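You operate a simulated robot arm through the tools that you are given. There is no shell and no other tool. Be economical: measure what you need, move in short steps, check, and stop when the job is done.

Carry out the task below with a simulated two-armed robot. There is one attempt and no reset: what you move stays moved.

## Task
Wipe the large slate clean and chalk it orange all over.
Fine: use the grey cloth pad; pad and chalk go back. Set down upright: what you pick out. A coat counts when it lies all over at full strength: go over it till it gets no stronger. What is to be rubbed or washed off counts as gone when no trace of it is left.

Only the result counts: the job must be done as asked and must still hold three seconds after the hand-in. Knocking over, shifting, dropping, spilling or breaking anything else fails it. Flat cloth is picked up by pressing the open fingertips on it (5 to 10 N) and closing them slowly along it; thin cloth reads only 2 to 8 mm in the jaws.

## Robot
Two 7-joint arms with fingered hands on one trunk, on a base that drives. Base frame: it is fixed to the floor where the robot stands at the start and does not move with it; the origin is under the middle of the robot, x ahead of it, y to its left, z up. Lengths are in mm, angles in degrees, forces in N, time in s.
The left shoulder is at the start at [30, 119, 1069], the right one opposite. With the tool pointing down near the work surface each hand reaches from about 320 to 760 mm from the robot's upright axis, wherever it stands, measured 20 degrees to its own side. Places, roughly: grey cloth pad with green band (9x7x4 cm) [500, 0, 800]; large slate [600, 200, 800]. Payload 3.8 kg a hand.
The tool frame of a hand sits at the grasp point between the pads (the TCP): z along the fingers, y along the line on which they close. The tips reach 25 mm beyond it. The gripper opens to 88 mm. The gripper's body begins 29 mm behind the TCP. The gripper is a hand of 4 fingers: y runs from the thumb to the fingers, the wrist lies at [-13, -106, -174] in the tool frame.
Orientation is told as [roll, pitch, yaw] about the base's x, y, z axes, in that order, counted from this pose: with the fingers straight down and the wrist toward the robot, the tool's x, y and z point along [0, 1, 0], [1, 0, 0] and [0, 0, -1] of the base frame.

## Interface
- The arms move only by the tool step_arm. It takes "left_rows", "right_rows" or both (then of equal length, played together; a hand with none holds still); each is a list of rows, each an object (a shift or turn left out is 0) with "offset": the shift along the tool's x, y, z in units of 100 mm (1.0 is 100 mm), a list of three; "turn": the turn, a rotation vector about the tool's x, y, z in units of 90 degrees (1.0 is 90 degrees), a list of three. In form: [{"offset": [x, y, z], "turn": [rx, ry, rz]}, ...]. A call has 1 to 8 rows; each row is the pose to reach, as a shift and turn from the pose commanded when the call began, along the tool's axes at that moment. A call with a number of a shift or a turn outside -1 to 1 is refused whole. A row lasts 0.2 s, in which the tool goes at most 50 mm and 8.6 degrees; a call with a longer step from one row to the next is refused whole. Where a pose cannot be reached the arm comes as near as it can. A force on the tool above 40 N (or 10 N above the force at the start of the call, whichever is more), or a blocked arm, ends the call early, and 0.2 s more pass. In this call time passes only in rows, and 0.2 s behind the last. It gives the time, the measured TCP pose, the force on the tool (base axes), the opening and the grip force at its end, in the units of the frame above (readings bear some noise), with the torque about the TCP (base axes, N m) and any sound that the robot's microphone picked up.
- Cameras (640 x 400 px; columns grow to the right, rows downward): "scene" is now at [52.9, 11.5, 1610.8]; the picture's right is [0.18, -0.98, 0.00], its down [-0.77, -0.14, -0.62] and it looks along [0.61, 0.11, -0.79] (base axes); focal length 275 px, centre (320, 200). "left" rides on the left gripper at [-64, -83, -98] in its tool frame; the picture's right is [-0.62, -0.37, 0.69], its down [0.71, -0.63, 0.30] and it looks along [0.32, 0.68, 0.65] (tool axes); focal length 265 px, centre (320, 200). "right" rides on the right gripper at [64, -83, -98] in its tool frame; the picture's right is [-0.62, 0.37, -0.69], its down [-0.71, -0.63, 0.30] and it looks along [-0.32, 0.68, 0.65] (tool axes); focal length 265 px, centre (320, 200). There is no depth. A picture from a camera that has moved, and an enlarged one, comes with that camera's place and axes in the base frame and with its lens.
- capture(camera): a new picture of that camera. No time passes.
- raise_lower(by): slides the trunk up (or, below 0, down) by that many mm; the arms and the scene camera ride with it, the base frame stays. It gives what a move gives, with no picture.
- drive_base(legs): drives the robot by 1 to 6 legs, each [ahead, left, turn to the left] in mm, mm and degrees, along the robot's own axes; the way and the turn of a leg run together, so that a leg with both is an arc; at most 1500 mm and 180 degrees a leg. The arms and the cameras ride along, it lands a little off, and it stops where it bumps. It gives what a move gives.
- move_fingers(index, middle, ring, thumb_bend, thumb_turn, hand): sets how far each is bent, from 0 (flat) to 1 (curled in); at 0.3 the hand is open as for a grip, at 0.7 the pads meet at the TCP. One left out holds its place. A second passes; each finger stops where it meets its share of the squeeze, and holds until it gets a number again. It is the only way to open and close the hand. It gives what a move gives, with no picture; readings hold the bend of each and the force on the fingers (four entries, about 0 where the hand has none), thumb and palm. thumb_turn goes from beside the hand (0) to across from the fingers (1), as for a grip.
- pan_tilt(pan, tilt): turns the head with the scene camera to pan (to the left, within 120 degrees either way) and tilt (down, from -29 to 69), counted from straight ahead of the robot. It gives what a move gives.
- close_up(camera, box): a new picture of the part [left, top, right, bottom] of that camera's present view, enlarged. No time passes.
- close_job(): hands the job in; it is judged then, once.

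Go step by step. Nothing tells you exact positions but the pictures and the camera data: compare them with the known pose of the tool, close in by small moves and look again before you grip or let go. The budget is 120 turns and 100 pictures, counting those below and the enlarged ones. Unless the task says otherwise, let go and move clear before handing in, and close with one line.

The tools are called after ">>>" as a command line: name --argument value ..., lists and objects as JSON in quotes. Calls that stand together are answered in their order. step_arm: Moves the arms, as the interface text tells. Its arguments: {"type":"object","properties":{"left_rows":{"type":"array"},"right_rows":{"type":"array"}},"required":[]} The other tools are called the same way: raise_lower (by) slides the trunk up or down; move_fingers (index, middle, ring, thumb_bend, thumb_turn, hand) moves the fingers one by one; drive_base (legs) drives the base; pan_tilt (pan, tilt) turns the head that bears the scene camera; capture (camera) takes a picture; close_up (camera, box) takes an enlarged picture of a part of a camera's view; close_job () hands the job in.

At the start:

```text
time_s: 0.0
left_tool_pos: [466.3, 368.3, 1071.0]
left_tcp_rot: [-0.1, 0.0, 0.0]
left_wrist_force: [0.6, -0.3, 0.5]
left_ft_torque: [-0.01, -0.02, -0.01]
left_gripper_width: 87.7
left_grasp_force: 0.1
left_shape: jaw
left_bend: [0.3, 0.3, 0.3, 0.3, 0.98]
left_finger forces: [0.1, 0.1, 0.1, 0.1, 0.1, 0.1]
right_tool_pos: [584.7, -32.7, 1065.1]
right_tcp_rot: [0.0, -0.1, -0.1]
right_wrist_force: [-0.3, 0.6, 0.0]
right_ft_torque: [0.0, 0.0, 0.0]
right_gripper_width: 87.5
right_grasp_force: 0.0
right_shape: jaw
right_bend: [0.3, 0.3, 0.3, 0.3, 0.98]
right_finger forces: [0.1, 0.0, 0.0, 0.0, 0.0, 0.0]
trunk travel left (down, up): [-225.0, 365.0]
robot x, y, heading: [-2.0, -1.7, 0.0]
head pan, tilt: [10.1, 51.8]
```

scene: 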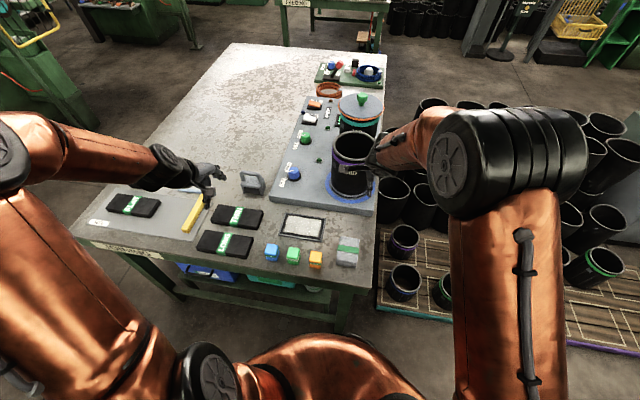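
right: 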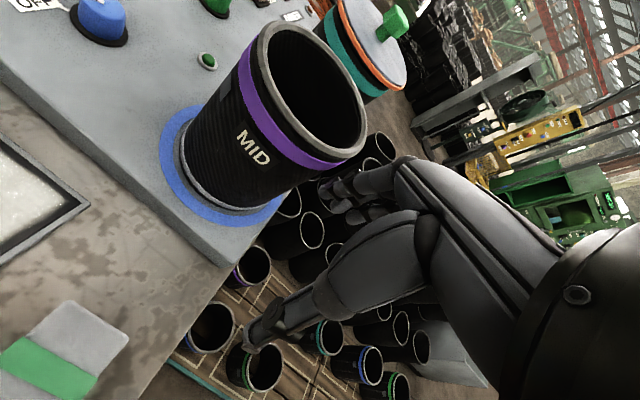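
left: 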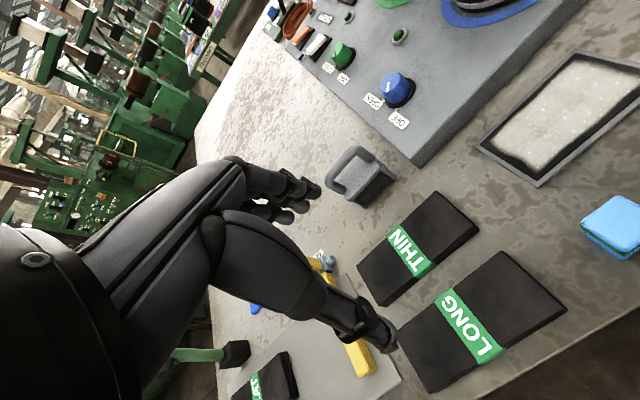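

I see a framed slate near (550,160), coloured blocks in front of it and the grey pad near (490,0). I will look closer before touching anything.

>>> close_up --camera "scene" --box '[220, 190, 400, 300]'

>>> close_up --camera "scene" --box '[70, 140, 250, 260]'

>>> close_up --camera "scene" --box '[260, 40, 420, 150]'

```text
3.56 times, centred on (310, 245) of scene
camera zoom: at [52.9, 11.5, 1610.8], right [0.18, -0.98, 0.0], down [-0.77, -0.14, -0.62], along [0.61, 0.11, -0.79], focal length 979 px, centre (356, 40)
```

zoom: 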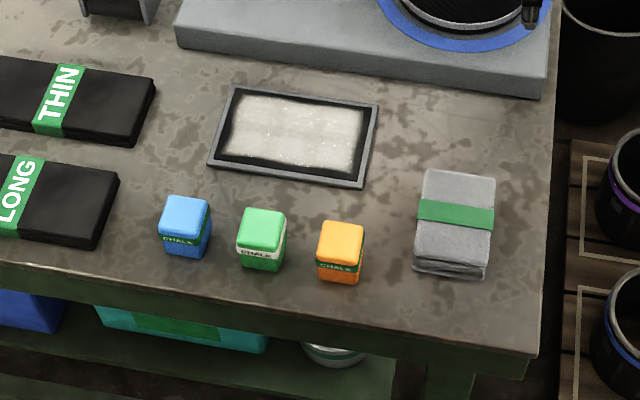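

```text
3.33 times, centred on (160, 200) of scene
camera zoom: at [52.9, 11.5, 1610.8], right [0.18, -0.98, 0.0], down [-0.77, -0.14, -0.62], along [0.61, 0.11, -0.79], focal length 918 px, centre (853, 200)
```

zoom: 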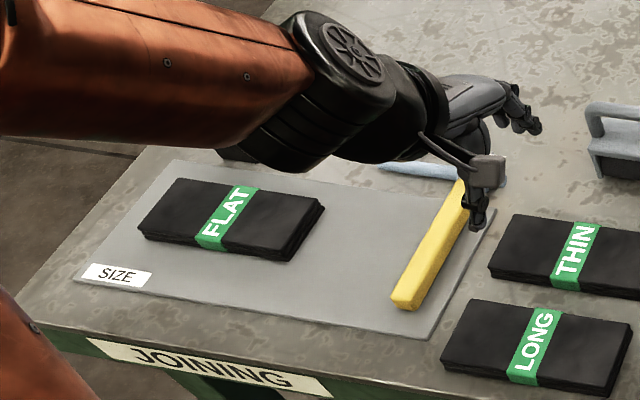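

```text
3.64 times, centred on (340, 95) of scene
camera zoom: at [52.9, 11.5, 1610.8], right [0.18, -0.98, 0.0], down [-0.77, -0.14, -0.62], along [0.61, 0.11, -0.79], focal length 1001 px, centre (247, 582)
```

zoom: 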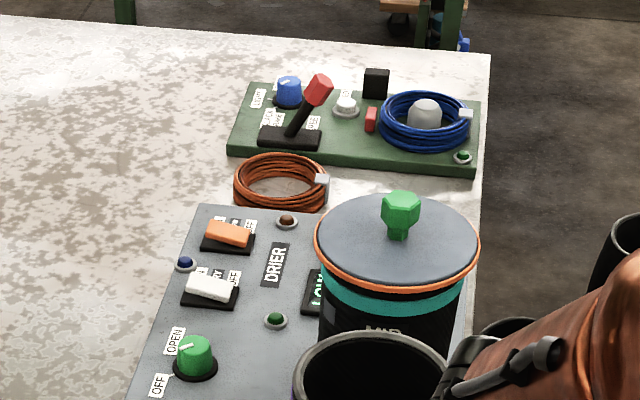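

The slate (centre about (549,160), long side along y) has white chalk on it. The orange chalk stands near (431,91) and the pad is near (473,-4), with its 70 mm side along y. I'll use the right hand for the pad, so I turn it 90° and move it over the pad, staying high.

>>> step_arm --right_rows '[{"offset": [0, -0.12, 0], "turn": [0, 0, -0.09]}, {"offset": [0, -0.24, 0], "turn": [0, 0, -0.18]}, {"offset": [0, -0.36, 0], "turn": [0, 0, -0.27]}, {"offset": [0, -0.48, 0], "turn": [0, 0, -0.36]}, {"offset": [0, -0.6, 0], "turn": [0, 0, -0.45]}, {"offset": [0, -0.72, 0], "turn": [0, 0, -0.54]}, {"offset": [0, -0.84, 0], "turn": [0, 0, -0.63]}, {"offset": [0, -0.96, 0], "turn": [0, 0, -0.72]}]'

```text
time_s: 1.8
left_tool_pos: [466.6, 367.8, 1071.6]
left_tcp_rot: [0.0, -0.1, 0.0]
left_wrist_force: [-0.5, 1.3, 0.2]
left_ft_torque: [0.0, 0.02, 0.03]
left_gripper_width: 87.6
left_grasp_force: 0.0
left_shape: jaw
left_bend: [0.3, 0.3, 0.3, 0.3, 0.98]
left_finger forces: [0.0, 0.0, 0.0, 0.1, 0.1, 0.0]
right_tool_pos: [486.7, -33.5, 1064.9]
right_tcp_rot: [0.0, 0.0, 64.9]
right_wrist_force: [0.7, -0.2, 0.5]
right_ft_torque: [0.02, -0.03, -0.03]
right_gripper_width: 87.6
right_grasp_force: 0.1
right_shape: jaw
right_bend: [0.3, 0.3, 0.3, 0.3, 0.98]
right_finger forces: [0.0, 0.1, 0.0, 0.1, 0.0, 0.1]
trunk travel left (down, up): [-225.0, 365.0]
robot x, y, heading: [-0.5, -0.8, 0.0]
head pan, tilt: [10.1, 51.8]
```

The turn works. I finish it, come over the pad and go down part of the way.

>>> step_arm --right_rows '[{"offset": [0.08, 0.07, 0.3], "turn": [0, 0, -0.093]}, {"offset": [0.17, 0.14, 0.6], "turn": [0, 0, -0.186]}, {"offset": [0.252, 0.208, 1.0], "turn": [0, 0, -0.279]}]'

>>> capture --camera "right"

>>> close_up --camera "scene" --box '[240, 170, 440, 295]'

```text
time_s: 2.6
left_tool_pos: [467.0, 368.3, 1071.3]
left_tcp_rot: [0.1, 0.0, 0.0]
left_wrist_force: [-0.4, 0.3, -0.8]
left_ft_torque: [0.02, 0.0, 0.02]
left_gripper_width: 87.6
left_grasp_force: 0.0
left_shape: jaw
left_bend: [0.3, 0.3, 0.3, 0.3, 0.98]
left_finger forces: [0.0, 0.1, 0.0, 0.0, 0.1, 0.0]
right_tool_pos: [474.3, -5.3, 965.4]
right_tcp_rot: [0.0, 0.0, 90.0]
right_wrist_force: [-1.0, 0.0, 0.0]
right_ft_torque: [-0.01, 0.05, 0.02]
right_gripper_width: 87.8
right_grasp_force: 0.1
right_shape: jaw
right_bend: [0.3, 0.3, 0.3, 0.3, 0.98]
right_finger forces: [0.1, 0.0, 0.0, 0.0, 0.1, 0.1]
trunk travel left (down, up): [-225.0, 365.0]
robot x, y, heading: [-0.4, 0.6, -0.1]
head pan, tilt: [10.1, 51.8]
```

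```text
93 pictures are left
camera right: at [409.1, -88.4, 1063.8], right [0.62, 0.37, 0.69], down [0.71, -0.63, -0.3], along [0.32, 0.68, -0.65], focal length 265 px, centre (320, 200)
```

right: 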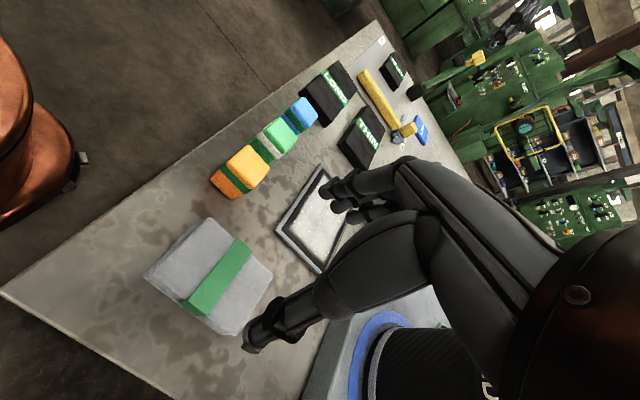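

```text
3.20 times, centred on (340, 232) of scene
camera zoom: at [54.1, 11.6, 1610.8], right [0.18, -0.98, 0.0], down [-0.77, -0.14, -0.62], along [0.61, 0.11, -0.79], focal length 881 px, centre (256, 96)
```

zoom: 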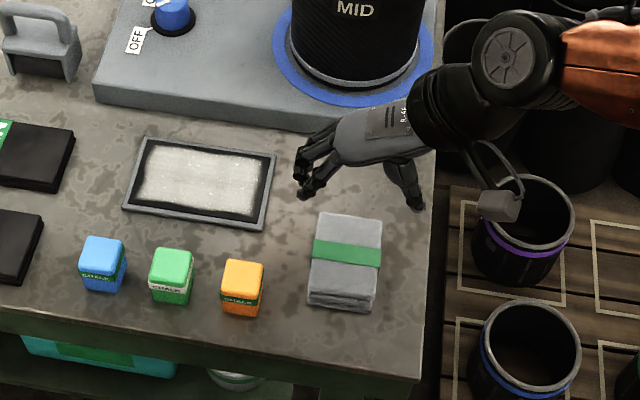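

The pad spans about x 430–517, y −35..28, lined up with the axes, and the hand is centred on it. I go down to just above it and check.

>>> step_arm --right_rows '[{"offset": [0, 0.02, 0.3]}, {"offset": [0, 0.02, 0.6]}, {"offset": [0, 0.02, 0.85]}]'

>>> capture --camera "right"

>>> close_up --camera "scene" --box '[280, 190, 420, 278]'

```text
time_s: 3.4
left_tool_pos: [467.2, 368.6, 1070.8]
left_tcp_rot: [0.0, 0.0, 0.0]
left_wrist_force: [-0.2, 0.2, 0.8]
left_ft_torque: [-0.03, -0.01, -0.02]
left_gripper_width: 87.5
left_grasp_force: 0.0
left_shape: jaw
left_bend: [0.3, 0.3, 0.3, 0.3, 0.98]
left_finger forces: [0.0, 0.1, 0.1, 0.0, 0.0, 0.0]
right_tool_pos: [474.6, -4.4, 881.1]
right_tcp_rot: [0.1, -0.1, 89.9]
right_wrist_force: [-0.4, -0.3, 0.5]
right_ft_torque: [0.02, 0.02, -0.02]
right_gripper_width: 87.8
right_grasp_force: 0.1
right_shape: jaw
right_bend: [0.3, 0.3, 0.3, 0.3, 0.98]
right_finger forces: [0.0, 0.0, 0.0, 0.0, 0.0, 0.0]
trunk travel left (down, up): [-225.0, 365.0]
robot x, y, heading: [-3.5, -0.8, 0.1]
head pan, tilt: [10.1, 51.8]
```

```text
91 pictures are left
camera right: at [409.3, -87.3, 979.4], right [0.62, 0.37, 0.69], down [0.71, -0.63, -0.3], along [0.33, 0.68, -0.65], focal length 265 px, centre (320, 200)
```

right: 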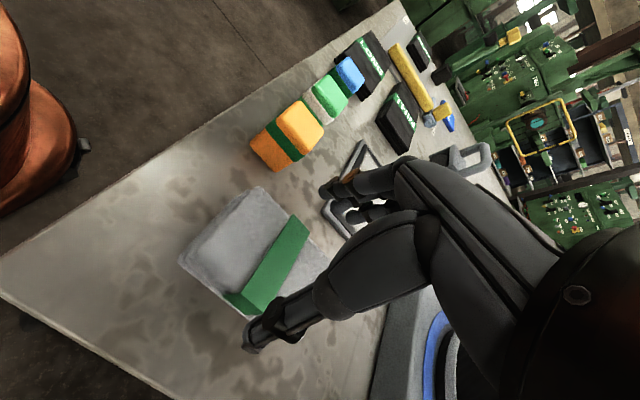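

```text
4.55 times, centred on (350, 234) of scene
camera zoom: at [53.3, 11.5, 1610.8], right [0.18, -0.98, 0.0], down [-0.77, -0.14, -0.62], along [0.61, 0.11, -0.79], focal length 1251 px, centre (184, 46)
```

zoom: 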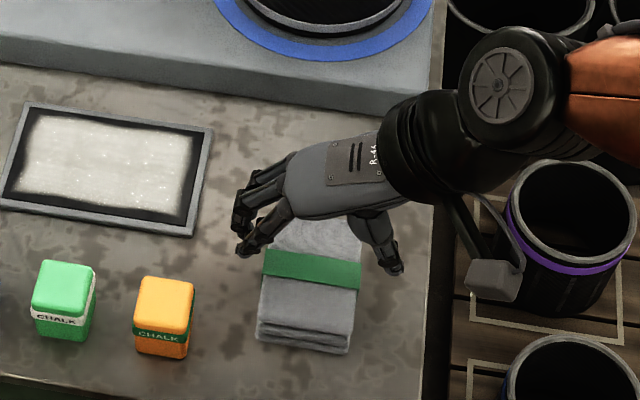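

The thumb and fingers straddle the pad. I go down to gripping height and close.

>>> step_arm --right_rows '[{"offset": [0, 0, 0.25]}, {"offset": [0, 0, 0.46]}]'

>>> move_fingers --hand "right" --index 0.5 --middle 0.5 --ring 0.5 --thumb_bend 0.5

>>> capture --camera "right"

```text
time_s: 4.0
left_tool_pos: [466.2, 368.6, 1070.0]
left_tcp_rot: [0.0, 0.0, 0.1]
left_wrist_force: [0.2, -0.5, 0.4]
left_ft_torque: [0.01, -0.02, 0.04]
left_gripper_width: 87.5
left_grasp_force: 0.0
left_shape: jaw
left_bend: [0.3, 0.3, 0.3, 0.3, 0.98]
left_finger forces: [0.0, 0.1, 0.0, 0.0, 0.0, 0.1]
right_tool_pos: [474.7, -3.4, 835.7]
right_tcp_rot: [0.1, 0.0, 89.9]
right_wrist_force: [0.6, 0.0, 0.1]
right_ft_torque: [0.01, -0.01, 0.03]
right_gripper_width: 87.3
right_grasp_force: 0.2
right_shape: jaw
right_bend: [0.3, 0.3, 0.3, 0.3, 0.98]
right_finger forces: [0.0, 0.0, 0.0, 0.0, 0.0, 0.0]
trunk travel left (down, up): [-225.0, 365.0]
robot x, y, heading: [3.0, 2.9, -0.4]
head pan, tilt: [10.1, 51.8]
```

```text
time_s: 5.0
left_tool_pos: [466.5, 368.3, 1071.1]
left_tcp_rot: [0.0, 0.0, 0.0]
left_wrist_force: [0.4, -0.2, -0.2]
left_ft_torque: [0.03, -0.01, 0.01]
left_gripper_width: 87.7
left_grasp_force: 0.0
left_shape: jaw
left_bend: [0.3, 0.3, 0.3, 0.3, 0.98]
left_finger forces: [0.0, 0.0, 0.0, 0.0, 0.0, 0.0]
right_tool_pos: [474.5, -3.4, 835.7]
right_tcp_rot: [0.0, 0.0, 89.9]
right_wrist_force: [0.1, 0.2, 2.4]
right_ft_torque: [0.1, 0.0, 0.07]
right_gripper_width: 64.7
right_grasp_force: 13.8
right_shape: fingers
right_bend: [0.41, 0.46, 0.45, 0.4, 0.96]
right_finger forces: [7.8, 3.3, 3.0, 0.0, 13.1, 0.1]
trunk travel left (down, up): [-225.0, 365.0]
robot x, y, heading: [-2.4, 0.4, -0.0]
head pan, tilt: [10.1, 51.8]
```

```text
89 pictures are left
camera right: at [408.4, -86.4, 933.4], right [0.62, 0.37, 0.69], down [0.71, -0.63, -0.3], along [0.33, 0.68, -0.65], focal length 265 px, centre (320, 200)
```

right: 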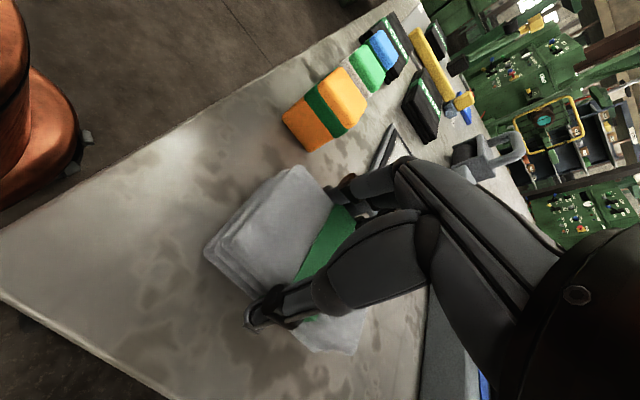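

The pad is gripped (64.7 mm, 14 N). I lift it slowly and check.

>>> step_arm --right_rows '[{"offset": [0, 0, -0.15]}, {"offset": [0, 0, -0.4]}, {"offset": [0, 0, -0.8]}]'

>>> capture --camera "scene"

```text
time_s: 5.8
left_tool_pos: [466.3, 367.7, 1071.5]
left_tcp_rot: [-0.1, 0.1, -0.1]
left_wrist_force: [0.1, 0.0, 0.6]
left_ft_torque: [-0.03, 0.0, -0.01]
left_gripper_width: 87.5
left_grasp_force: 0.1
left_shape: jaw
left_bend: [0.3, 0.3, 0.3, 0.3, 0.98]
left_finger forces: [0.0, 0.0, 0.0, 0.1, 0.0, 0.0]
right_tool_pos: [475.1, -3.2, 915.5]
right_tcp_rot: [-0.1, -0.1, 89.9]
right_wrist_force: [0.5, 0.1, -0.1]
right_ft_torque: [0.01, 0.02, 0.01]
right_gripper_width: 64.2
right_grasp_force: 13.2
right_shape: fingers
right_bend: [0.42, 0.46, 0.46, 0.4, 0.96]
right_finger forces: [7.2, 3.1, 2.8, 0.0, 13.5, 0.1]
trunk travel left (down, up): [-225.0, 365.0]
robot x, y, heading: [2.0, 2.7, -0.1]
head pan, tilt: [10.1, 51.8]
```

```text
88 pictures are left
camera scene: at [52.3, 11.6, 1610.8], right [0.18, -0.98, 0.0], down [-0.77, -0.14, -0.62], along [0.61, 0.11, -0.79], focal length 275 px, centre (320, 200)
```

scene: 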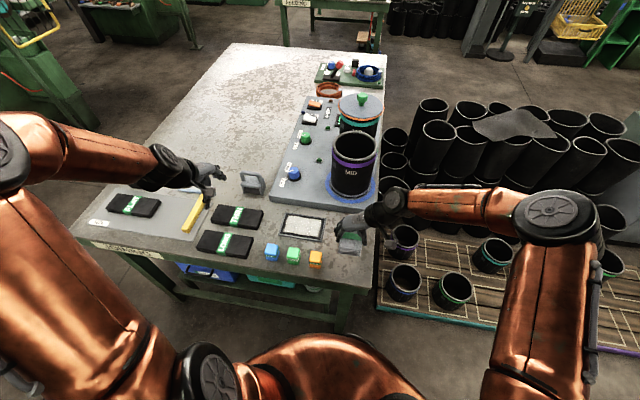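

The pad is held. I take a close look at the slate frame before wiping.

>>> close_up --camera "scene" --box '[268, 200, 338, 244]'

>>> close_up --camera "left" --box '[460, 30, 640, 200]'

```text
9.09 times, centred on (303, 222) of scene
camera zoom: at [52.3, 11.6, 1610.8], right [0.18, -0.98, 0.0], down [-0.77, -0.14, -0.62], along [0.61, 0.11, -0.79], focal length 2502 px, centre (474, 0)
```

zoom: 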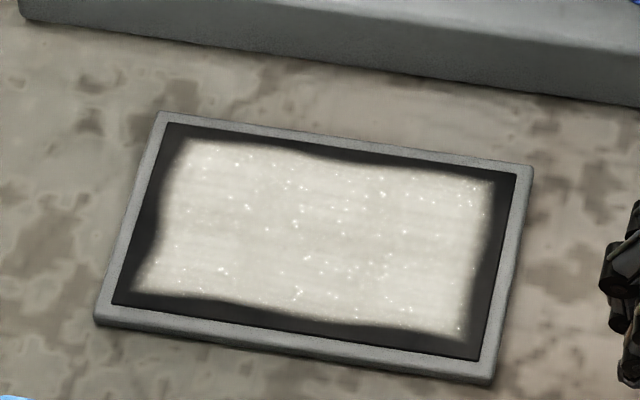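

```text
2.35 times, centred on (550, 115) of left
camera zoom: at [382.4, 304.1, 1169.7], right [-0.37, -0.62, -0.69], down [-0.63, 0.71, -0.3], along [0.68, 0.32, -0.65], focal length 624 px, centre (-221, 400)
```

zoom: 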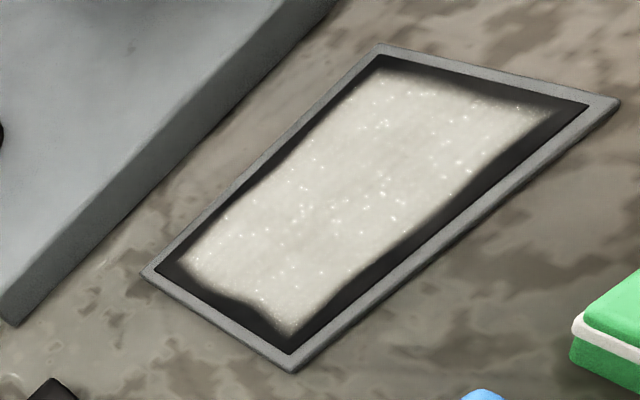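

The slate's inner face spans about x 508–593, y 92–230, with a frame almost flush. The pad, 87 mm along x, covers its whole width. I carry the pad above the slate's middle.

>>> step_arm --right_rows '[{"offset": [-0.2, 0.25, 0]}, {"offset": [-0.4, 0.5, 0]}, {"offset": [-0.58, 0.75, 0]}, {"offset": [-0.755, 1.0, 0]}]'

>>> step_arm --right_rows '[{"offset": [0, 0.3, 0]}, {"offset": [0, 0.62, 0]}, {"offset": [0, 0.64, 0.3]}, {"offset": [0, 0.64, 0.6]}]'

>>> capture --camera "scene"

>>> close_up --camera "scene" --box '[240, 180, 380, 268]'

```text
time_s: 6.8
left_tool_pos: [465.6, 368.7, 1070.4]
left_tcp_rot: [0.0, 0.1, -0.1]
left_wrist_force: [0.4, -0.3, -0.3]
left_ft_torque: [0.02, -0.03, 0.02]
left_gripper_width: 87.5
left_grasp_force: 0.1
left_shape: jaw
left_bend: [0.3, 0.3, 0.3, 0.3, 0.98]
left_finger forces: [0.1, 0.0, 0.0, 0.0, 0.0, 0.1]
right_tool_pos: [550.3, 97.6, 914.7]
right_tcp_rot: [0.0, 0.1, 89.9]
right_wrist_force: [1.0, 0.8, -0.2]
right_ft_torque: [0.02, -0.01, 0.0]
right_gripper_width: 64.4
right_grasp_force: 13.3
right_shape: fingers
right_bend: [0.42, 0.46, 0.46, 0.4, 0.96]
right_finger forces: [7.1, 3.0, 2.7, 0.0, 13.4, 0.0]
trunk travel left (down, up): [-225.0, 365.0]
robot x, y, heading: [0.5, 1.1, -0.1]
head pan, tilt: [10.1, 51.8]
```

```text
time_s: 7.8
left_tool_pos: [466.5, 369.7, 1071.7]
left_tcp_rot: [0.0, 0.0, 0.0]
left_wrist_force: [0.4, 0.0, 0.0]
left_ft_torque: [-0.01, 0.0, 0.01]
left_gripper_width: 87.7
left_grasp_force: 0.1
left_shape: jaw
left_bend: [0.3, 0.3, 0.3, 0.3, 0.98]
left_finger forces: [0.1, 0.1, 0.1, 0.1, 0.0, 0.0]
right_tool_pos: [549.2, 162.2, 852.8]
right_tcp_rot: [0.1, 0.0, 89.8]
right_wrist_force: [-0.3, 0.5, -1.1]
right_ft_torque: [-0.04, 0.03, -0.04]
right_gripper_width: 64.4
right_grasp_force: 13.5
right_shape: fingers
right_bend: [0.42, 0.46, 0.46, 0.4, 0.96]
right_finger forces: [7.3, 3.1, 2.7, 0.1, 13.5, 0.0]
trunk travel left (down, up): [-225.0, 365.0]
robot x, y, heading: [2.3, -0.5, -0.0]
head pan, tilt: [10.1, 51.8]
```

```text
85 pictures are left
camera scene: at [53.1, 12.3, 1610.8], right [0.18, -0.98, 0.0], down [-0.77, -0.14, -0.62], along [0.61, 0.11, -0.79], focal length 275 px, centre (320, 200)
```

scene: 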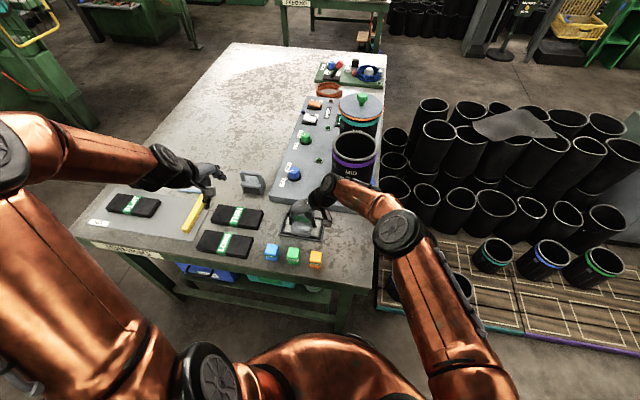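

```text
4.55 times, centred on (310, 224) of scene
camera zoom: at [53.1, 12.3, 1610.8], right [0.18, -0.98, 0.0], down [-0.77, -0.14, -0.62], along [0.61, 0.11, -0.79], focal length 1251 px, centre (366, 91)
```

zoom: 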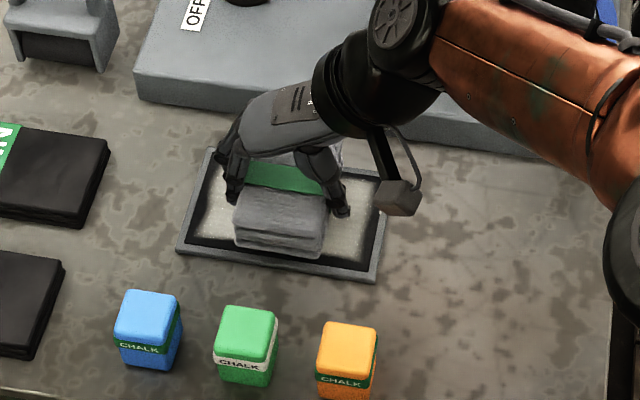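

The pad hangs over the slate. I lower it in small steps until the force shows contact.

>>> step_arm --right_rows '[{"offset": [-0.01, 0, 0.03]}, {"offset": [-0.01, 0, 0.06]}, {"offset": [-0.01, 0, 0.08]}]'

```text
time_s: 8.6
left_tool_pos: [465.1, 368.9, 1072.1]
left_tcp_rot: [0.1, 0.0, 0.1]
left_wrist_force: [-0.3, -0.4, -0.2]
left_ft_torque: [0.01, 0.01, 0.01]
left_gripper_width: 87.9
left_grasp_force: 0.0
left_shape: jaw
left_bend: [0.3, 0.3, 0.3, 0.3, 0.98]
left_finger forces: [0.1, 0.0, 0.0, 0.1, 0.1, 0.0]
right_tool_pos: [550.5, 161.7, 846.1]
right_tcp_rot: [-0.1, 0.0, 89.9]
right_wrist_force: [-0.1, -0.1, -0.1]
right_ft_torque: [-0.02, -0.02, 0.0]
right_gripper_width: 64.4
right_grasp_force: 13.2
right_shape: fingers
right_bend: [0.42, 0.46, 0.46, 0.4, 0.96]
right_finger forces: [7.2, 3.0, 2.8, 0.0, 13.4, 0.0]
trunk travel left (down, up): [-225.0, 365.0]
robot x, y, heading: [-0.7, -0.5, 0.1]
head pan, tilt: [10.1, 51.8]
```

>>> step_arm --right_rows '[{"offset": [0, 0, 0.02]}, {"offset": [0, 0, 0.035]}]'

```text
time_s: 9.2
left_tool_pos: [465.5, 368.3, 1070.5]
left_tcp_rot: [-0.1, 0.0, 0.0]
left_wrist_force: [0.7, 0.0, 0.6]
left_ft_torque: [0.01, -0.03, 0.0]
left_gripper_width: 87.4
left_grasp_force: 0.1
left_shape: jaw
left_bend: [0.3, 0.3, 0.3, 0.3, 0.98]
left_finger forces: [0.1, 0.0, 0.0, 0.0, 0.0, 0.0]
right_tool_pos: [550.3, 162.5, 843.0]
right_tcp_rot: [0.0, -0.1, 89.9]
right_wrist_force: [0.0, -0.4, -0.4]
right_ft_torque: [0.02, -0.01, -0.02]
right_gripper_width: 64.4
right_grasp_force: 13.6
right_shape: fingers
right_bend: [0.42, 0.46, 0.46, 0.4, 0.96]
right_finger forces: [7.3, 3.1, 2.6, 0.0, 13.5, 0.1]
trunk travel left (down, up): [-225.0, 365.0]
robot x, y, heading: [-0.2, 1.4, 0.3]
head pan, tilt: [10.1, 51.8]
```

No contact yet, so I keep lowering.

>>> step_arm --right_rows '[{"offset": [0, 0, 0.015]}, {"offset": [0, 0, 0.025]}]'

```text
time_s: 9.8
left_tool_pos: [466.4, 368.0, 1072.9]
left_tcp_rot: [0.0, -0.2, 0.0]
left_wrist_force: [-0.3, 0.2, 0.9]
left_ft_torque: [-0.04, 0.01, -0.01]
left_gripper_width: 87.6
left_grasp_force: 0.2
left_shape: jaw
left_bend: [0.3, 0.3, 0.3, 0.3, 0.98]
left_finger forces: [0.1, 0.1, 0.0, 0.1, 0.0, 0.0]
right_tool_pos: [549.6, 163.6, 841.7]
right_tcp_rot: [-0.1, -0.1, 89.9]
right_wrist_force: [0.3, -1.1, 8.4]
right_ft_torque: [0.18, -0.01, 0.01]
right_gripper_width: 64.5
right_grasp_force: 13.8
right_shape: fingers
right_bend: [0.42, 0.46, 0.46, 0.4, 0.96]
right_finger forces: [7.2, 3.1, 2.9, 0.0, 14.4, 0.0]
trunk travel left (down, up): [-225.0, 365.0]
robot x, y, heading: [0.5, -3.9, 0.1]
head pan, tilt: [10.1, 51.8]
```

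Contact at 8 N. I sweep along the slate.

>>> step_arm --right_rows '[{"offset": [0, 0.2, 0]}, {"offset": [0, 0.42, 0]}, {"offset": [0, 0.2, 0]}, {"offset": [0, 0, 0]}, {"offset": [0, -0.22, 0]}, {"offset": [0, -0.44, 0]}, {"offset": [0, -0.2, 0]}, {"offset": [0, 0, 0]}]'

>>> close_up --camera "scene" --box '[240, 180, 380, 268]'

```text
time_s: 11.6
left_tool_pos: [466.0, 368.6, 1072.6]
left_tcp_rot: [0.1, -0.2, 0.0]
left_wrist_force: [0.0, 0.2, 0.4]
left_ft_torque: [0.0, 0.03, 0.05]
left_gripper_width: 87.6
left_grasp_force: 0.0
left_shape: jaw
left_bend: [0.3, 0.3, 0.3, 0.3, 0.98]
left_finger forces: [0.0, 0.0, 0.1, 0.0, 0.0, 0.0]
right_tool_pos: [554.8, 164.8, 837.7]
right_tcp_rot: [0.2, 0.3, 90.0]
right_wrist_force: [1.4, -4.1, 7.9]
right_ft_torque: [0.14, -0.06, -0.06]
right_gripper_width: 65.5
right_grasp_force: 14.9
right_shape: fingers
right_bend: [0.43, 0.47, 0.47, 0.4, 0.96]
right_finger forces: [8.0, 3.2, 2.3, 0.0, 16.5, 0.0]
right hand out of reach, approached as far as the arm can: row 2, 4, 5, 6, 7, 8
trunk travel left (down, up): [-225.0, 365.0]
robot x, y, heading: [0.9, 1.0, -0.1]
head pan, tilt: [10.1, 51.8]
```

```text
4.55 times, centred on (310, 224) of scene
camera zoom: at [52.0, 11.8, 1610.7], right [0.18, -0.98, 0.0], down [-0.77, -0.14, -0.62], along [0.61, 0.11, -0.79], focal length 1251 px, centre (366, 91)
```

zoom: 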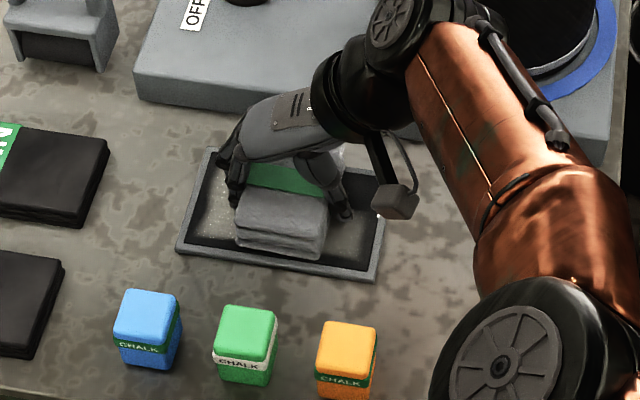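

The wiping works (the chalk is fading), but the right arm is near its joint limits here. I lift the pad and shift the base left so the slate lies better in its reach.

>>> step_arm --right_rows '[{"offset": [0, 0, -0.2]}, {"offset": [0, 0, -0.5]}, {"offset": [0, 0, -0.8]}]'

>>> capture --camera "scene"

>>> capture --camera "right"

```text
time_s: 12.4
left_tool_pos: [466.0, 369.0, 1070.8]
left_tcp_rot: [0.0, 0.0, 0.1]
left_wrist_force: [-0.6, 0.0, 0.5]
left_ft_torque: [-0.03, 0.0, 0.01]
left_gripper_width: 87.6
left_grasp_force: 0.1
left_shape: jaw
left_bend: [0.3, 0.3, 0.3, 0.3, 0.98]
left_finger forces: [0.0, 0.0, 0.1, 0.0, 0.1, 0.0]
right_tool_pos: [574.7, 174.2, 914.2]
right_tcp_rot: [0.2, 0.1, 90.0]
right_wrist_force: [0.1, -0.4, -1.0]
right_ft_torque: [-0.03, -0.04, 0.01]
right_gripper_width: 66.0
right_grasp_force: 14.5
right_shape: fingers
right_bend: [0.42, 0.47, 0.47, 0.4, 0.96]
right_finger forces: [9.0, 2.9, 2.7, 0.1, 14.9, 0.1]
right hand out of reach, approached as far as the arm can: row 1, 2, 3
trunk travel left (down, up): [-225.0, 365.0]
robot x, y, heading: [-2.2, -0.0, -0.2]
head pan, tilt: [10.1, 51.8]
```

```text
82 pictures are left
camera scene: at [52.8, 11.9, 1610.8], right [0.18, -0.98, 0.0], down [-0.77, -0.14, -0.62], along [0.61, 0.11, -0.79], focal length 275 px, centre (320, 200)
```

scene: 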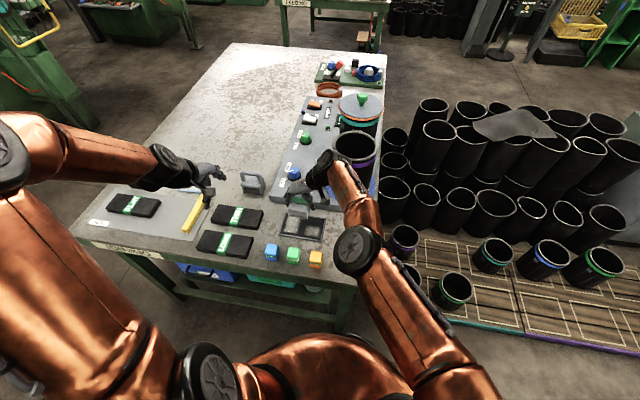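

```text
81 pictures are left
camera right: at [509.2, 90.9, 1013.1], right [0.62, 0.37, 0.69], down [0.71, -0.63, -0.31], along [0.32, 0.68, -0.66], focal length 265 px, centre (320, 200)
```

right: 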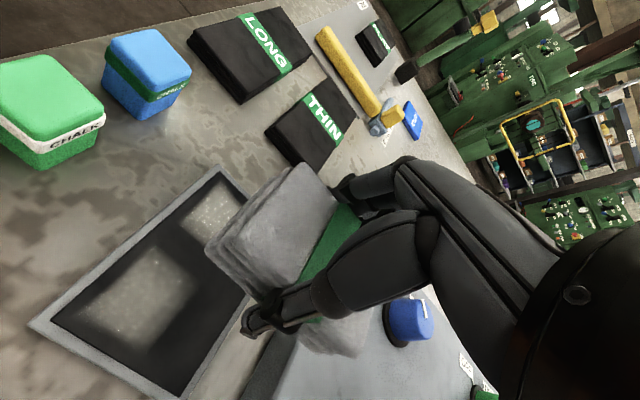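

The middle is already wiped dark. I shift the base 120 mm left with the pad held high, then return over the slate.

>>> drive_base --legs '[[0, 120, 0]]'

>>> capture --camera "scene"

```text
time_s: 13.6
left_tool_pos: [466.8, 489.5, 1070.9]
left_tcp_rot: [0.0, 0.0, 0.0]
left_wrist_force: [0.1, 0.1, -0.3]
left_ft_torque: [0.01, 0.01, -0.02]
left_gripper_width: 87.8
left_grasp_force: 0.0
left_shape: jaw
left_bend: [0.3, 0.3, 0.3, 0.3, 0.98]
left_finger forces: [0.0, 0.0, 0.0, 0.0, 0.1, 0.0]
right_tool_pos: [574.7, 294.8, 914.8]
right_tcp_rot: [0.2, 0.1, 90.0]
right_wrist_force: [-0.2, -0.3, -0.1]
right_ft_torque: [-0.01, 0.05, 0.01]
right_gripper_width: 65.4
right_grasp_force: 14.8
right_shape: fingers
right_bend: [0.42, 0.47, 0.47, 0.4, 0.96]
right_finger forces: [9.1, 2.9, 2.7, 0.0, 14.9, 0.1]
trunk travel left (down, up): [-225.0, 365.0]
robot x, y, heading: [-1.2, 119.0, 0.2]
head pan, tilt: [10.1, 51.8]
```

```text
80 pictures are left
camera scene: at [53.1, 132.9, 1610.8], right [0.18, -0.98, 0.0], down [-0.77, -0.14, -0.62], along [0.61, 0.11, -0.79], focal length 275 px, centre (320, 200)
```

scene: 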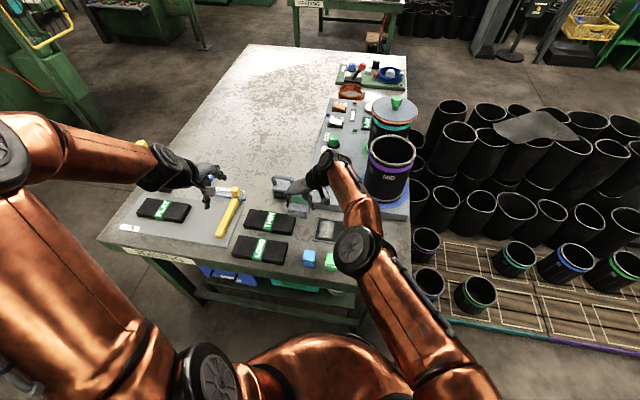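

Now I bring the hand back toward the slate, staying high.

>>> step_arm --right_rows '[{"offset": [0, -0.2, 0]}, {"offset": [0, -0.4, 0]}, {"offset": [0, -0.6, 0]}, {"offset": [0, -0.8, 0]}]'

>>> capture --camera "scene"

```text
time_s: 14.6
left_tool_pos: [468.9, 487.5, 1070.2]
left_tcp_rot: [0.0, 0.0, 0.0]
left_wrist_force: [0.2, -0.2, -0.2]
left_ft_torque: [0.03, 0.02, 0.01]
left_gripper_width: 87.6
left_grasp_force: 0.0
left_shape: jaw
left_bend: [0.3, 0.3, 0.3, 0.3, 0.98]
left_finger forces: [0.0, 0.1, 0.0, 0.0, 0.1, 0.0]
right_tool_pos: [599.7, 219.2, 908.1]
right_tcp_rot: [0.1, 0.0, 90.0]
right_wrist_force: [-0.2, 0.1, -0.1]
right_ft_torque: [-0.01, -0.01, 0.03]
right_gripper_width: 65.6
right_grasp_force: 14.7
right_shape: fingers
right_bend: [0.42, 0.47, 0.47, 0.4, 0.96]
right_finger forces: [9.1, 2.9, 2.7, 0.1, 14.9, 0.0]
right hand out of reach, approached as far as the arm can: row 1, 2, 3, 4
trunk travel left (down, up): [-225.0, 365.0]
robot x, y, heading: [1.7, 118.7, 0.4]
head pan, tilt: [10.1, 51.8]
```

```text
79 pictures are left
camera scene: at [53.2, 130.7, 1610.8], right [0.18, -0.98, 0.0], down [-0.77, -0.14, -0.62], along [0.61, 0.11, -0.79], focal length 275 px, centre (320, 200)
```

scene: 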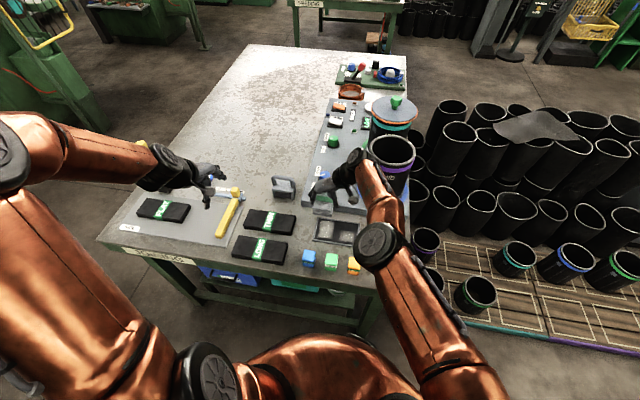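

The arm is stuck near a joint limit in this yaw. I turn the hand back toward its easy yaw (wrist toward the robot), drawing it up and back, away from the pot.

>>> step_arm --right_rows '[{"offset": [0.05, 0, -0.05], "turn": [0, 0, 0.09]}, {"offset": [0.1, 0, -0.1], "turn": [0, 0, 0.18]}, {"offset": [0.15, 0, -0.15], "turn": [0, 0, 0.27]}, {"offset": [0.2, 0, -0.2], "turn": [0, 0, 0.36]}, {"offset": [0.2, 0, -0.25], "turn": [0, 0, 0.45]}, {"offset": [0.2, 0, -0.3], "turn": [0, 0, 0.54]}, {"offset": [0.2, 0, -0.3], "turn": [0, 0, 0.63]}, {"offset": [0.2, 0, -0.3], "turn": [0, 0, 0.72]}]'

>>> capture --camera "scene"

```text
time_s: 16.4
left_tool_pos: [465.6, 487.3, 1071.1]
left_tcp_rot: [0.1, -0.1, 0.0]
left_wrist_force: [0.7, 1.0, -0.3]
left_ft_torque: [0.0, -0.01, 0.02]
left_gripper_width: 87.7
left_grasp_force: 0.0
left_shape: jaw
left_bend: [0.3, 0.3, 0.3, 0.3, 0.98]
left_finger forces: [0.0, 0.0, 0.0, 0.0, 0.0, 0.0]
right_tool_pos: [663.8, 278.8, 925.5]
right_tcp_rot: [-0.2, 0.2, 25.1]
right_wrist_force: [-0.1, 0.1, -0.9]
right_ft_torque: [-0.02, -0.02, 0.0]
right_gripper_width: 65.7
right_grasp_force: 14.9
right_shape: fingers
right_bend: [0.42, 0.47, 0.47, 0.4, 0.96]
right_finger forces: [9.1, 2.7, 2.5, 0.1, 14.8, 0.0]
right hand out of reach, approached as far as the arm can: row 1, 2, 3, 4, 5, 6, 7, 8
trunk travel left (down, up): [-225.0, 365.0]
robot x, y, heading: [0.5, 124.1, -0.1]
head pan, tilt: [10.1, 51.8]
```

```text
78 pictures are left
camera scene: at [52.4, 132.3, 1610.8], right [0.18, -0.98, 0.0], down [-0.77, -0.14, -0.62], along [0.61, 0.11, -0.79], focal length 275 px, centre (320, 200)
```

scene: 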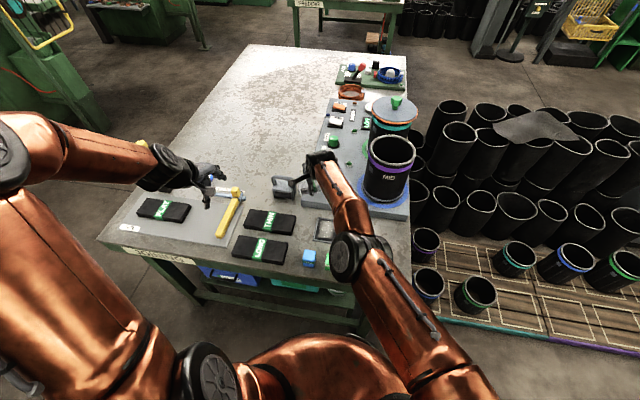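

The wrist is still stuck, so I go up toward the known good home pose, finishing the yaw.

>>> step_arm --right_rows '[{"offset": [0, 0, -0.25], "turn": [0, 0, 0.07]}, {"offset": [0, 0, -0.5], "turn": [0, 0, 0.14]}, {"offset": [0, 0, -0.75], "turn": [0, 0, 0.21]}, {"offset": [0, 0, -1.0], "turn": [0, 0, 0.28]}, {"offset": [-0.2, -0.2, -1.0], "turn": [0, 0, 0.28]}, {"offset": [-0.4, -0.4, -1.0], "turn": [0, 0, 0.28]}]'

>>> capture --camera "scene"

```text
time_s: 17.8
left_tool_pos: [467.1, 486.4, 1071.5]
left_tcp_rot: [-0.1, 0.0, 0.0]
left_wrist_force: [0.7, -0.5, 0.1]
left_ft_torque: [0.01, -0.02, 0.02]
left_gripper_width: 87.7
left_grasp_force: 0.1
left_shape: jaw
left_bend: [0.3, 0.3, 0.3, 0.3, 0.98]
left_finger forces: [0.0, 0.0, 0.0, 0.1, 0.0, 0.1]
right_tool_pos: [686.4, 243.7, 1024.8]
right_tcp_rot: [-0.1, 0.1, -0.1]
right_wrist_force: [0.0, 1.1, -0.3]
right_ft_torque: [-0.01, 0.02, 0.0]
right_gripper_width: 65.5
right_grasp_force: 14.7
right_shape: fingers
right_bend: [0.42, 0.47, 0.47, 0.4, 0.96]
right_finger forces: [9.2, 2.8, 2.7, 0.1, 14.8, 0.0]
right hand out of reach, approached as far as the arm can: row 1, 2, 3, 4, 5, 6
trunk travel left (down, up): [-225.0, 365.0]
robot x, y, heading: [-0.1, 118.6, -0.1]
head pan, tilt: [10.1, 51.8]
```

```text
77 pictures are left
camera scene: at [53.1, 130.7, 1610.8], right [0.18, -0.98, 0.0], down [-0.77, -0.14, -0.62], along [0.61, 0.11, -0.79], focal length 275 px, centre (320, 200)
```

scene: 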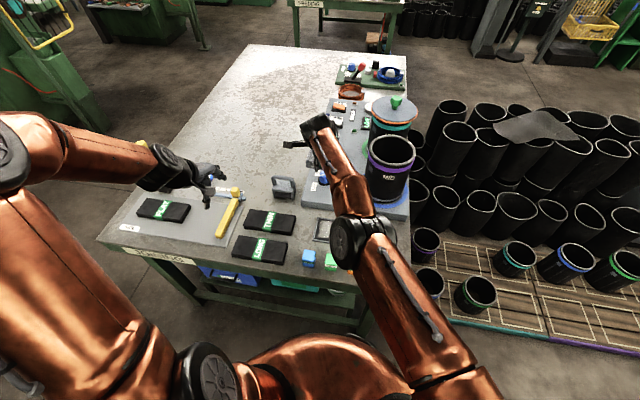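

The hand is now at the easy yaw and high. I draw it back toward the robot and to the right.

>>> step_arm --right_rows '[{"offset": [-0.05, -0.3, -0.1]}, {"offset": [-0.1, -0.6, -0.2]}, {"offset": [-0.2, -0.9, -0.3]}, {"offset": [-0.4, -1.0, -0.4]}, {"offset": [-0.6, -1.0, -0.4]}]'

>>> capture --camera "scene"

```text
time_s: 19.0
left_tool_pos: [467.1, 487.3, 1071.5]
left_tcp_rot: [0.0, 0.0, 0.0]
left_wrist_force: [0.4, 0.2, -0.4]
left_ft_torque: [-0.02, -0.01, 0.03]
left_gripper_width: 87.7
left_grasp_force: 0.0
left_shape: jaw
left_bend: [0.3, 0.3, 0.3, 0.3, 0.98]
left_finger forces: [0.0, 0.0, 0.1, 0.0, 0.0, 0.0]
right_tool_pos: [690.1, 239.1, 1068.5]
right_tcp_rot: [-0.1, 0.2, 0.0]
right_wrist_force: [0.3, -0.3, -0.4]
right_ft_torque: [0.03, -0.02, -0.03]
right_gripper_width: 65.7
right_grasp_force: 14.9
right_shape: fingers
right_bend: [0.42, 0.47, 0.47, 0.4, 0.96]
right_finger forces: [9.1, 2.8, 2.6, 0.0, 14.7, 0.1]
right hand out of reach, approached as far as the arm can: row 1, 2, 3, 4, 5
trunk travel left (down, up): [-225.0, 365.0]
robot x, y, heading: [0.3, 122.7, 0.1]
head pan, tilt: [10.1, 51.8]
```

```text
76 pictures are left
camera scene: at [53.6, 130.3, 1610.8], right [0.18, -0.98, 0.0], down [-0.77, -0.14, -0.62], along [0.61, 0.11, -0.79], focal length 275 px, centre (320, 200)
```

scene: 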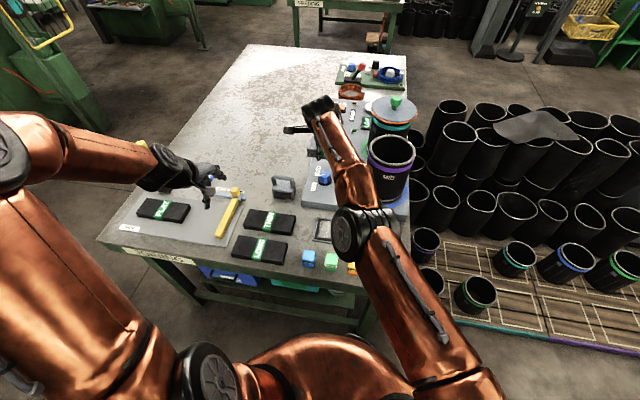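

The arm seems stuck almost straight, sliding only on a sphere. I try turning the hand the other way while drawing inward, which should bend the elbow again; the hand is high and clear.

>>> step_arm --right_rows '[{"offset": [0, 0, 0], "turn": [0, 0, -0.09]}, {"offset": [0, -0.1, 0], "turn": [0, 0, -0.18]}, {"offset": [0, -0.2, 0], "turn": [0, 0, -0.27]}, {"offset": [0, -0.3, 0], "turn": [0, 0, -0.36]}, {"offset": [0, -0.4, 0], "turn": [0, 0, -0.45]}]'

>>> capture --camera "scene"

```text
time_s: 20.2
left_tool_pos: [467.3, 487.0, 1071.8]
left_tcp_rot: [0.0, 0.1, 0.0]
left_wrist_force: [0.5, 0.2, 0.3]
left_ft_torque: [-0.03, 0.01, -0.02]
left_gripper_width: 87.7
left_grasp_force: 0.1
left_shape: jaw
left_bend: [0.3, 0.3, 0.3, 0.3, 0.98]
left_finger forces: [0.1, 0.0, 0.0, 0.0, 0.0, 0.1]
right_tool_pos: [679.6, 251.4, 1070.7]
right_tcp_rot: [0.1, 0.1, 40.7]
right_wrist_force: [-0.6, 0.2, -0.4]
right_ft_torque: [0.0, -0.04, -0.03]
right_gripper_width: 65.3
right_grasp_force: 14.2
right_shape: fingers
right_bend: [0.42, 0.47, 0.47, 0.4, 0.96]
right_finger forces: [9.0, 2.8, 2.6, 0.0, 14.5, 0.0]
right hand out of reach, approached as far as the arm can: row 2, 3, 4, 5
trunk travel left (down, up): [-225.0, 365.0]
robot x, y, heading: [0.4, 120.8, 0.0]
head pan, tilt: [10.1, 51.8]
```

```text
75 pictures are left
camera scene: at [53.2, 130.7, 1610.8], right [0.18, -0.98, 0.0], down [-0.77, -0.14, -0.62], along [0.61, 0.11, -0.79], focal length 275 px, centre (320, 200)
```

scene: 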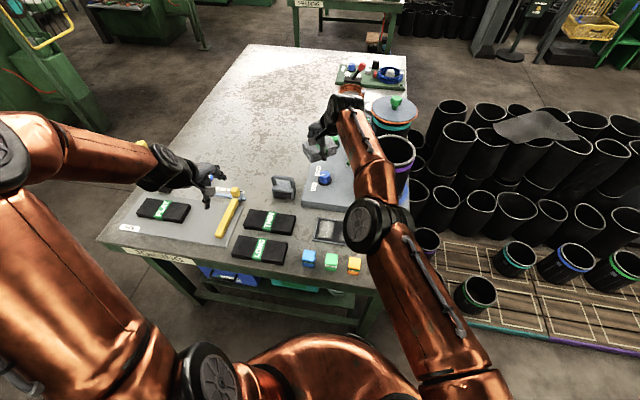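

The target row with pure turning was reachable. I test a pure pitch of the hand that draws the wrist inward, to unfold the elbow.

>>> step_arm --right_rows '[{"turn": [-0.05, 0, 0]}, {"turn": [-0.1, 0, 0]}, {"turn": [-0.15, 0, 0]}, {"turn": [-0.2, 0, 0]}]'

```text
time_s: 21.2
left_tool_pos: [466.6, 487.4, 1071.3]
left_tcp_rot: [0.0, 0.0, 0.0]
left_wrist_force: [0.1, -0.3, 0.8]
left_ft_torque: [-0.02, 0.01, -0.02]
left_gripper_width: 87.7
left_grasp_force: 0.0
left_shape: jaw
left_bend: [0.3, 0.3, 0.3, 0.3, 0.98]
left_finger forces: [0.0, 0.0, 0.0, 0.0, 0.0, 0.0]
right_tool_pos: [724.3, 268.4, 1068.9]
right_tcp_rot: [0.2, -17.9, 40.5]
right_wrist_force: [-0.1, -0.1, -1.0]
right_ft_torque: [-0.03, 0.02, -0.03]
right_gripper_width: 65.8
right_grasp_force: 14.0
right_shape: fingers
right_bend: [0.42, 0.47, 0.47, 0.4, 0.96]
right_finger forces: [9.0, 2.7, 2.5, 0.0, 14.6, 0.0]
right hand out of reach, approached as far as the arm can: row 1, 2, 3, 4
trunk travel left (down, up): [-225.0, 365.0]
robot x, y, heading: [-1.2, 121.7, 0.2]
head pan, tilt: [10.1, 51.8]
```

Position gave way, so the elbow is still locked straight. I try the opposite pitch while drawing the hand inward.

>>> step_arm --right_rows '[{"offset": [0, -0.16, 0], "turn": [0.05, 0, 0]}, {"offset": [0, -0.32, 0], "turn": [0.1, 0, 0]}, {"offset": [0, -0.48, 0], "turn": [0.15, 0, 0]}, {"offset": [0, -0.64, 0], "turn": [0.2, 0, 0]}, {"offset": [0, -0.8, 0], "turn": [0.25, 0, 0]}, {"offset": [0, -0.95, 0], "turn": [0.3, 0, 0]}, {"offset": [0, -1.0, 0], "turn": [0.35, 0, 0]}, {"offset": [0, -1.0, 0], "turn": [0.4, 0, 0]}]'

```text
time_s: 23.0
left_tool_pos: [467.3, 488.3, 1072.1]
left_tcp_rot: [0.0, 0.0, 0.0]
left_wrist_force: [-0.5, -0.1, 1.0]
left_ft_torque: [-0.01, 0.02, 0.02]
left_gripper_width: 87.5
left_grasp_force: 0.1
left_shape: jaw
left_bend: [0.3, 0.3, 0.3, 0.3, 0.98]
left_finger forces: [0.0, 0.1, 0.0, 0.1, 0.0, 0.0]
right_tool_pos: [639.4, 202.5, 1036.6]
right_tcp_rot: [0.0, 18.4, 40.5]
right_wrist_force: [0.0, 0.3, -0.3]
right_ft_torque: [-0.03, 0.01, -0.02]
right_gripper_width: 65.3
right_grasp_force: 14.5
right_shape: fingers
right_bend: [0.42, 0.47, 0.47, 0.4, 0.96]
right_finger forces: [9.1, 2.8, 2.6, 0.0, 14.4, 0.1]
right hand out of reach, approached as far as the arm can: row 1, 2, 3, 4, 5, 6, 8
trunk travel left (down, up): [-225.0, 365.0]
robot x, y, heading: [-0.9, 120.2, 0.1]
head pan, tilt: [10.1, 51.8]
```

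Still straight. Sliding to the left and down should make the elbow share in the motion and bend; I try that, followed by an inward pull.

>>> step_arm --right_rows '[{"offset": [0.16, 0.08, 0.13]}, {"offset": [0.32, 0.17, 0.26]}, {"offset": [0.49, 0.25, 0.39]}, {"offset": [0.65, 0.34, 0.52]}, {"offset": [0.71, 0.2, 0.57]}, {"offset": [0.77, 0.06, 0.61]}, {"offset": [0.83, -0.07, 0.66]}, {"offset": [0.89, -0.21, 0.7]}]'

>>> capture --camera "scene"

```text
time_s: 24.8
left_tool_pos: [466.1, 488.9, 1072.0]
left_tcp_rot: [0.0, 0.0, 0.1]
left_wrist_force: [0.1, 0.7, -1.1]
left_ft_torque: [-0.02, 0.01, 0.02]
left_gripper_width: 87.6
left_grasp_force: 0.1
left_shape: jaw
left_bend: [0.3, 0.3, 0.3, 0.3, 0.98]
left_finger forces: [0.0, 0.0, 0.0, 0.0, 0.0, 0.0]
right_tool_pos: [610.6, 267.1, 974.9]
right_tcp_rot: [0.1, 18.1, 40.5]
right_wrist_force: [-0.7, -0.1, -0.3]
right_ft_torque: [0.01, -0.01, -0.02]
right_gripper_width: 65.4
right_grasp_force: 14.5
right_shape: fingers
right_bend: [0.42, 0.47, 0.47, 0.4, 0.96]
right_finger forces: [8.9, 2.8, 2.6, 0.1, 14.6, 0.0]
right hand out of reach, approached as far as the arm can: row 2, 3, 5, 6, 7, 8
trunk travel left (down, up): [-225.0, 365.0]
robot x, y, heading: [0.1, 119.4, -0.1]
head pan, tilt: [10.1, 51.8]
```

```text
74 pictures are left
camera scene: at [53.0, 131.1, 1610.8], right [0.18, -0.98, 0.0], down [-0.77, -0.14, -0.62], along [0.61, 0.11, -0.79], focal length 275 px, centre (320, 200)
```

scene: 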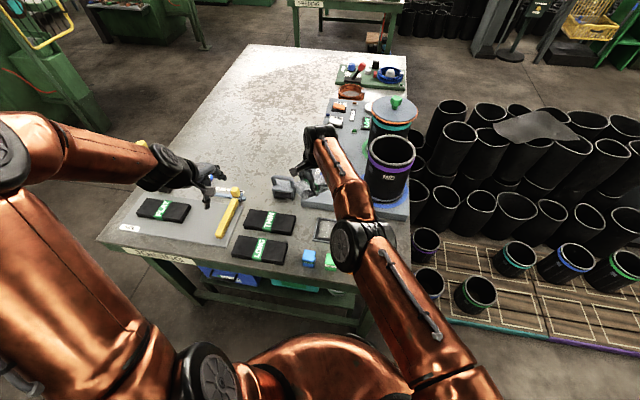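

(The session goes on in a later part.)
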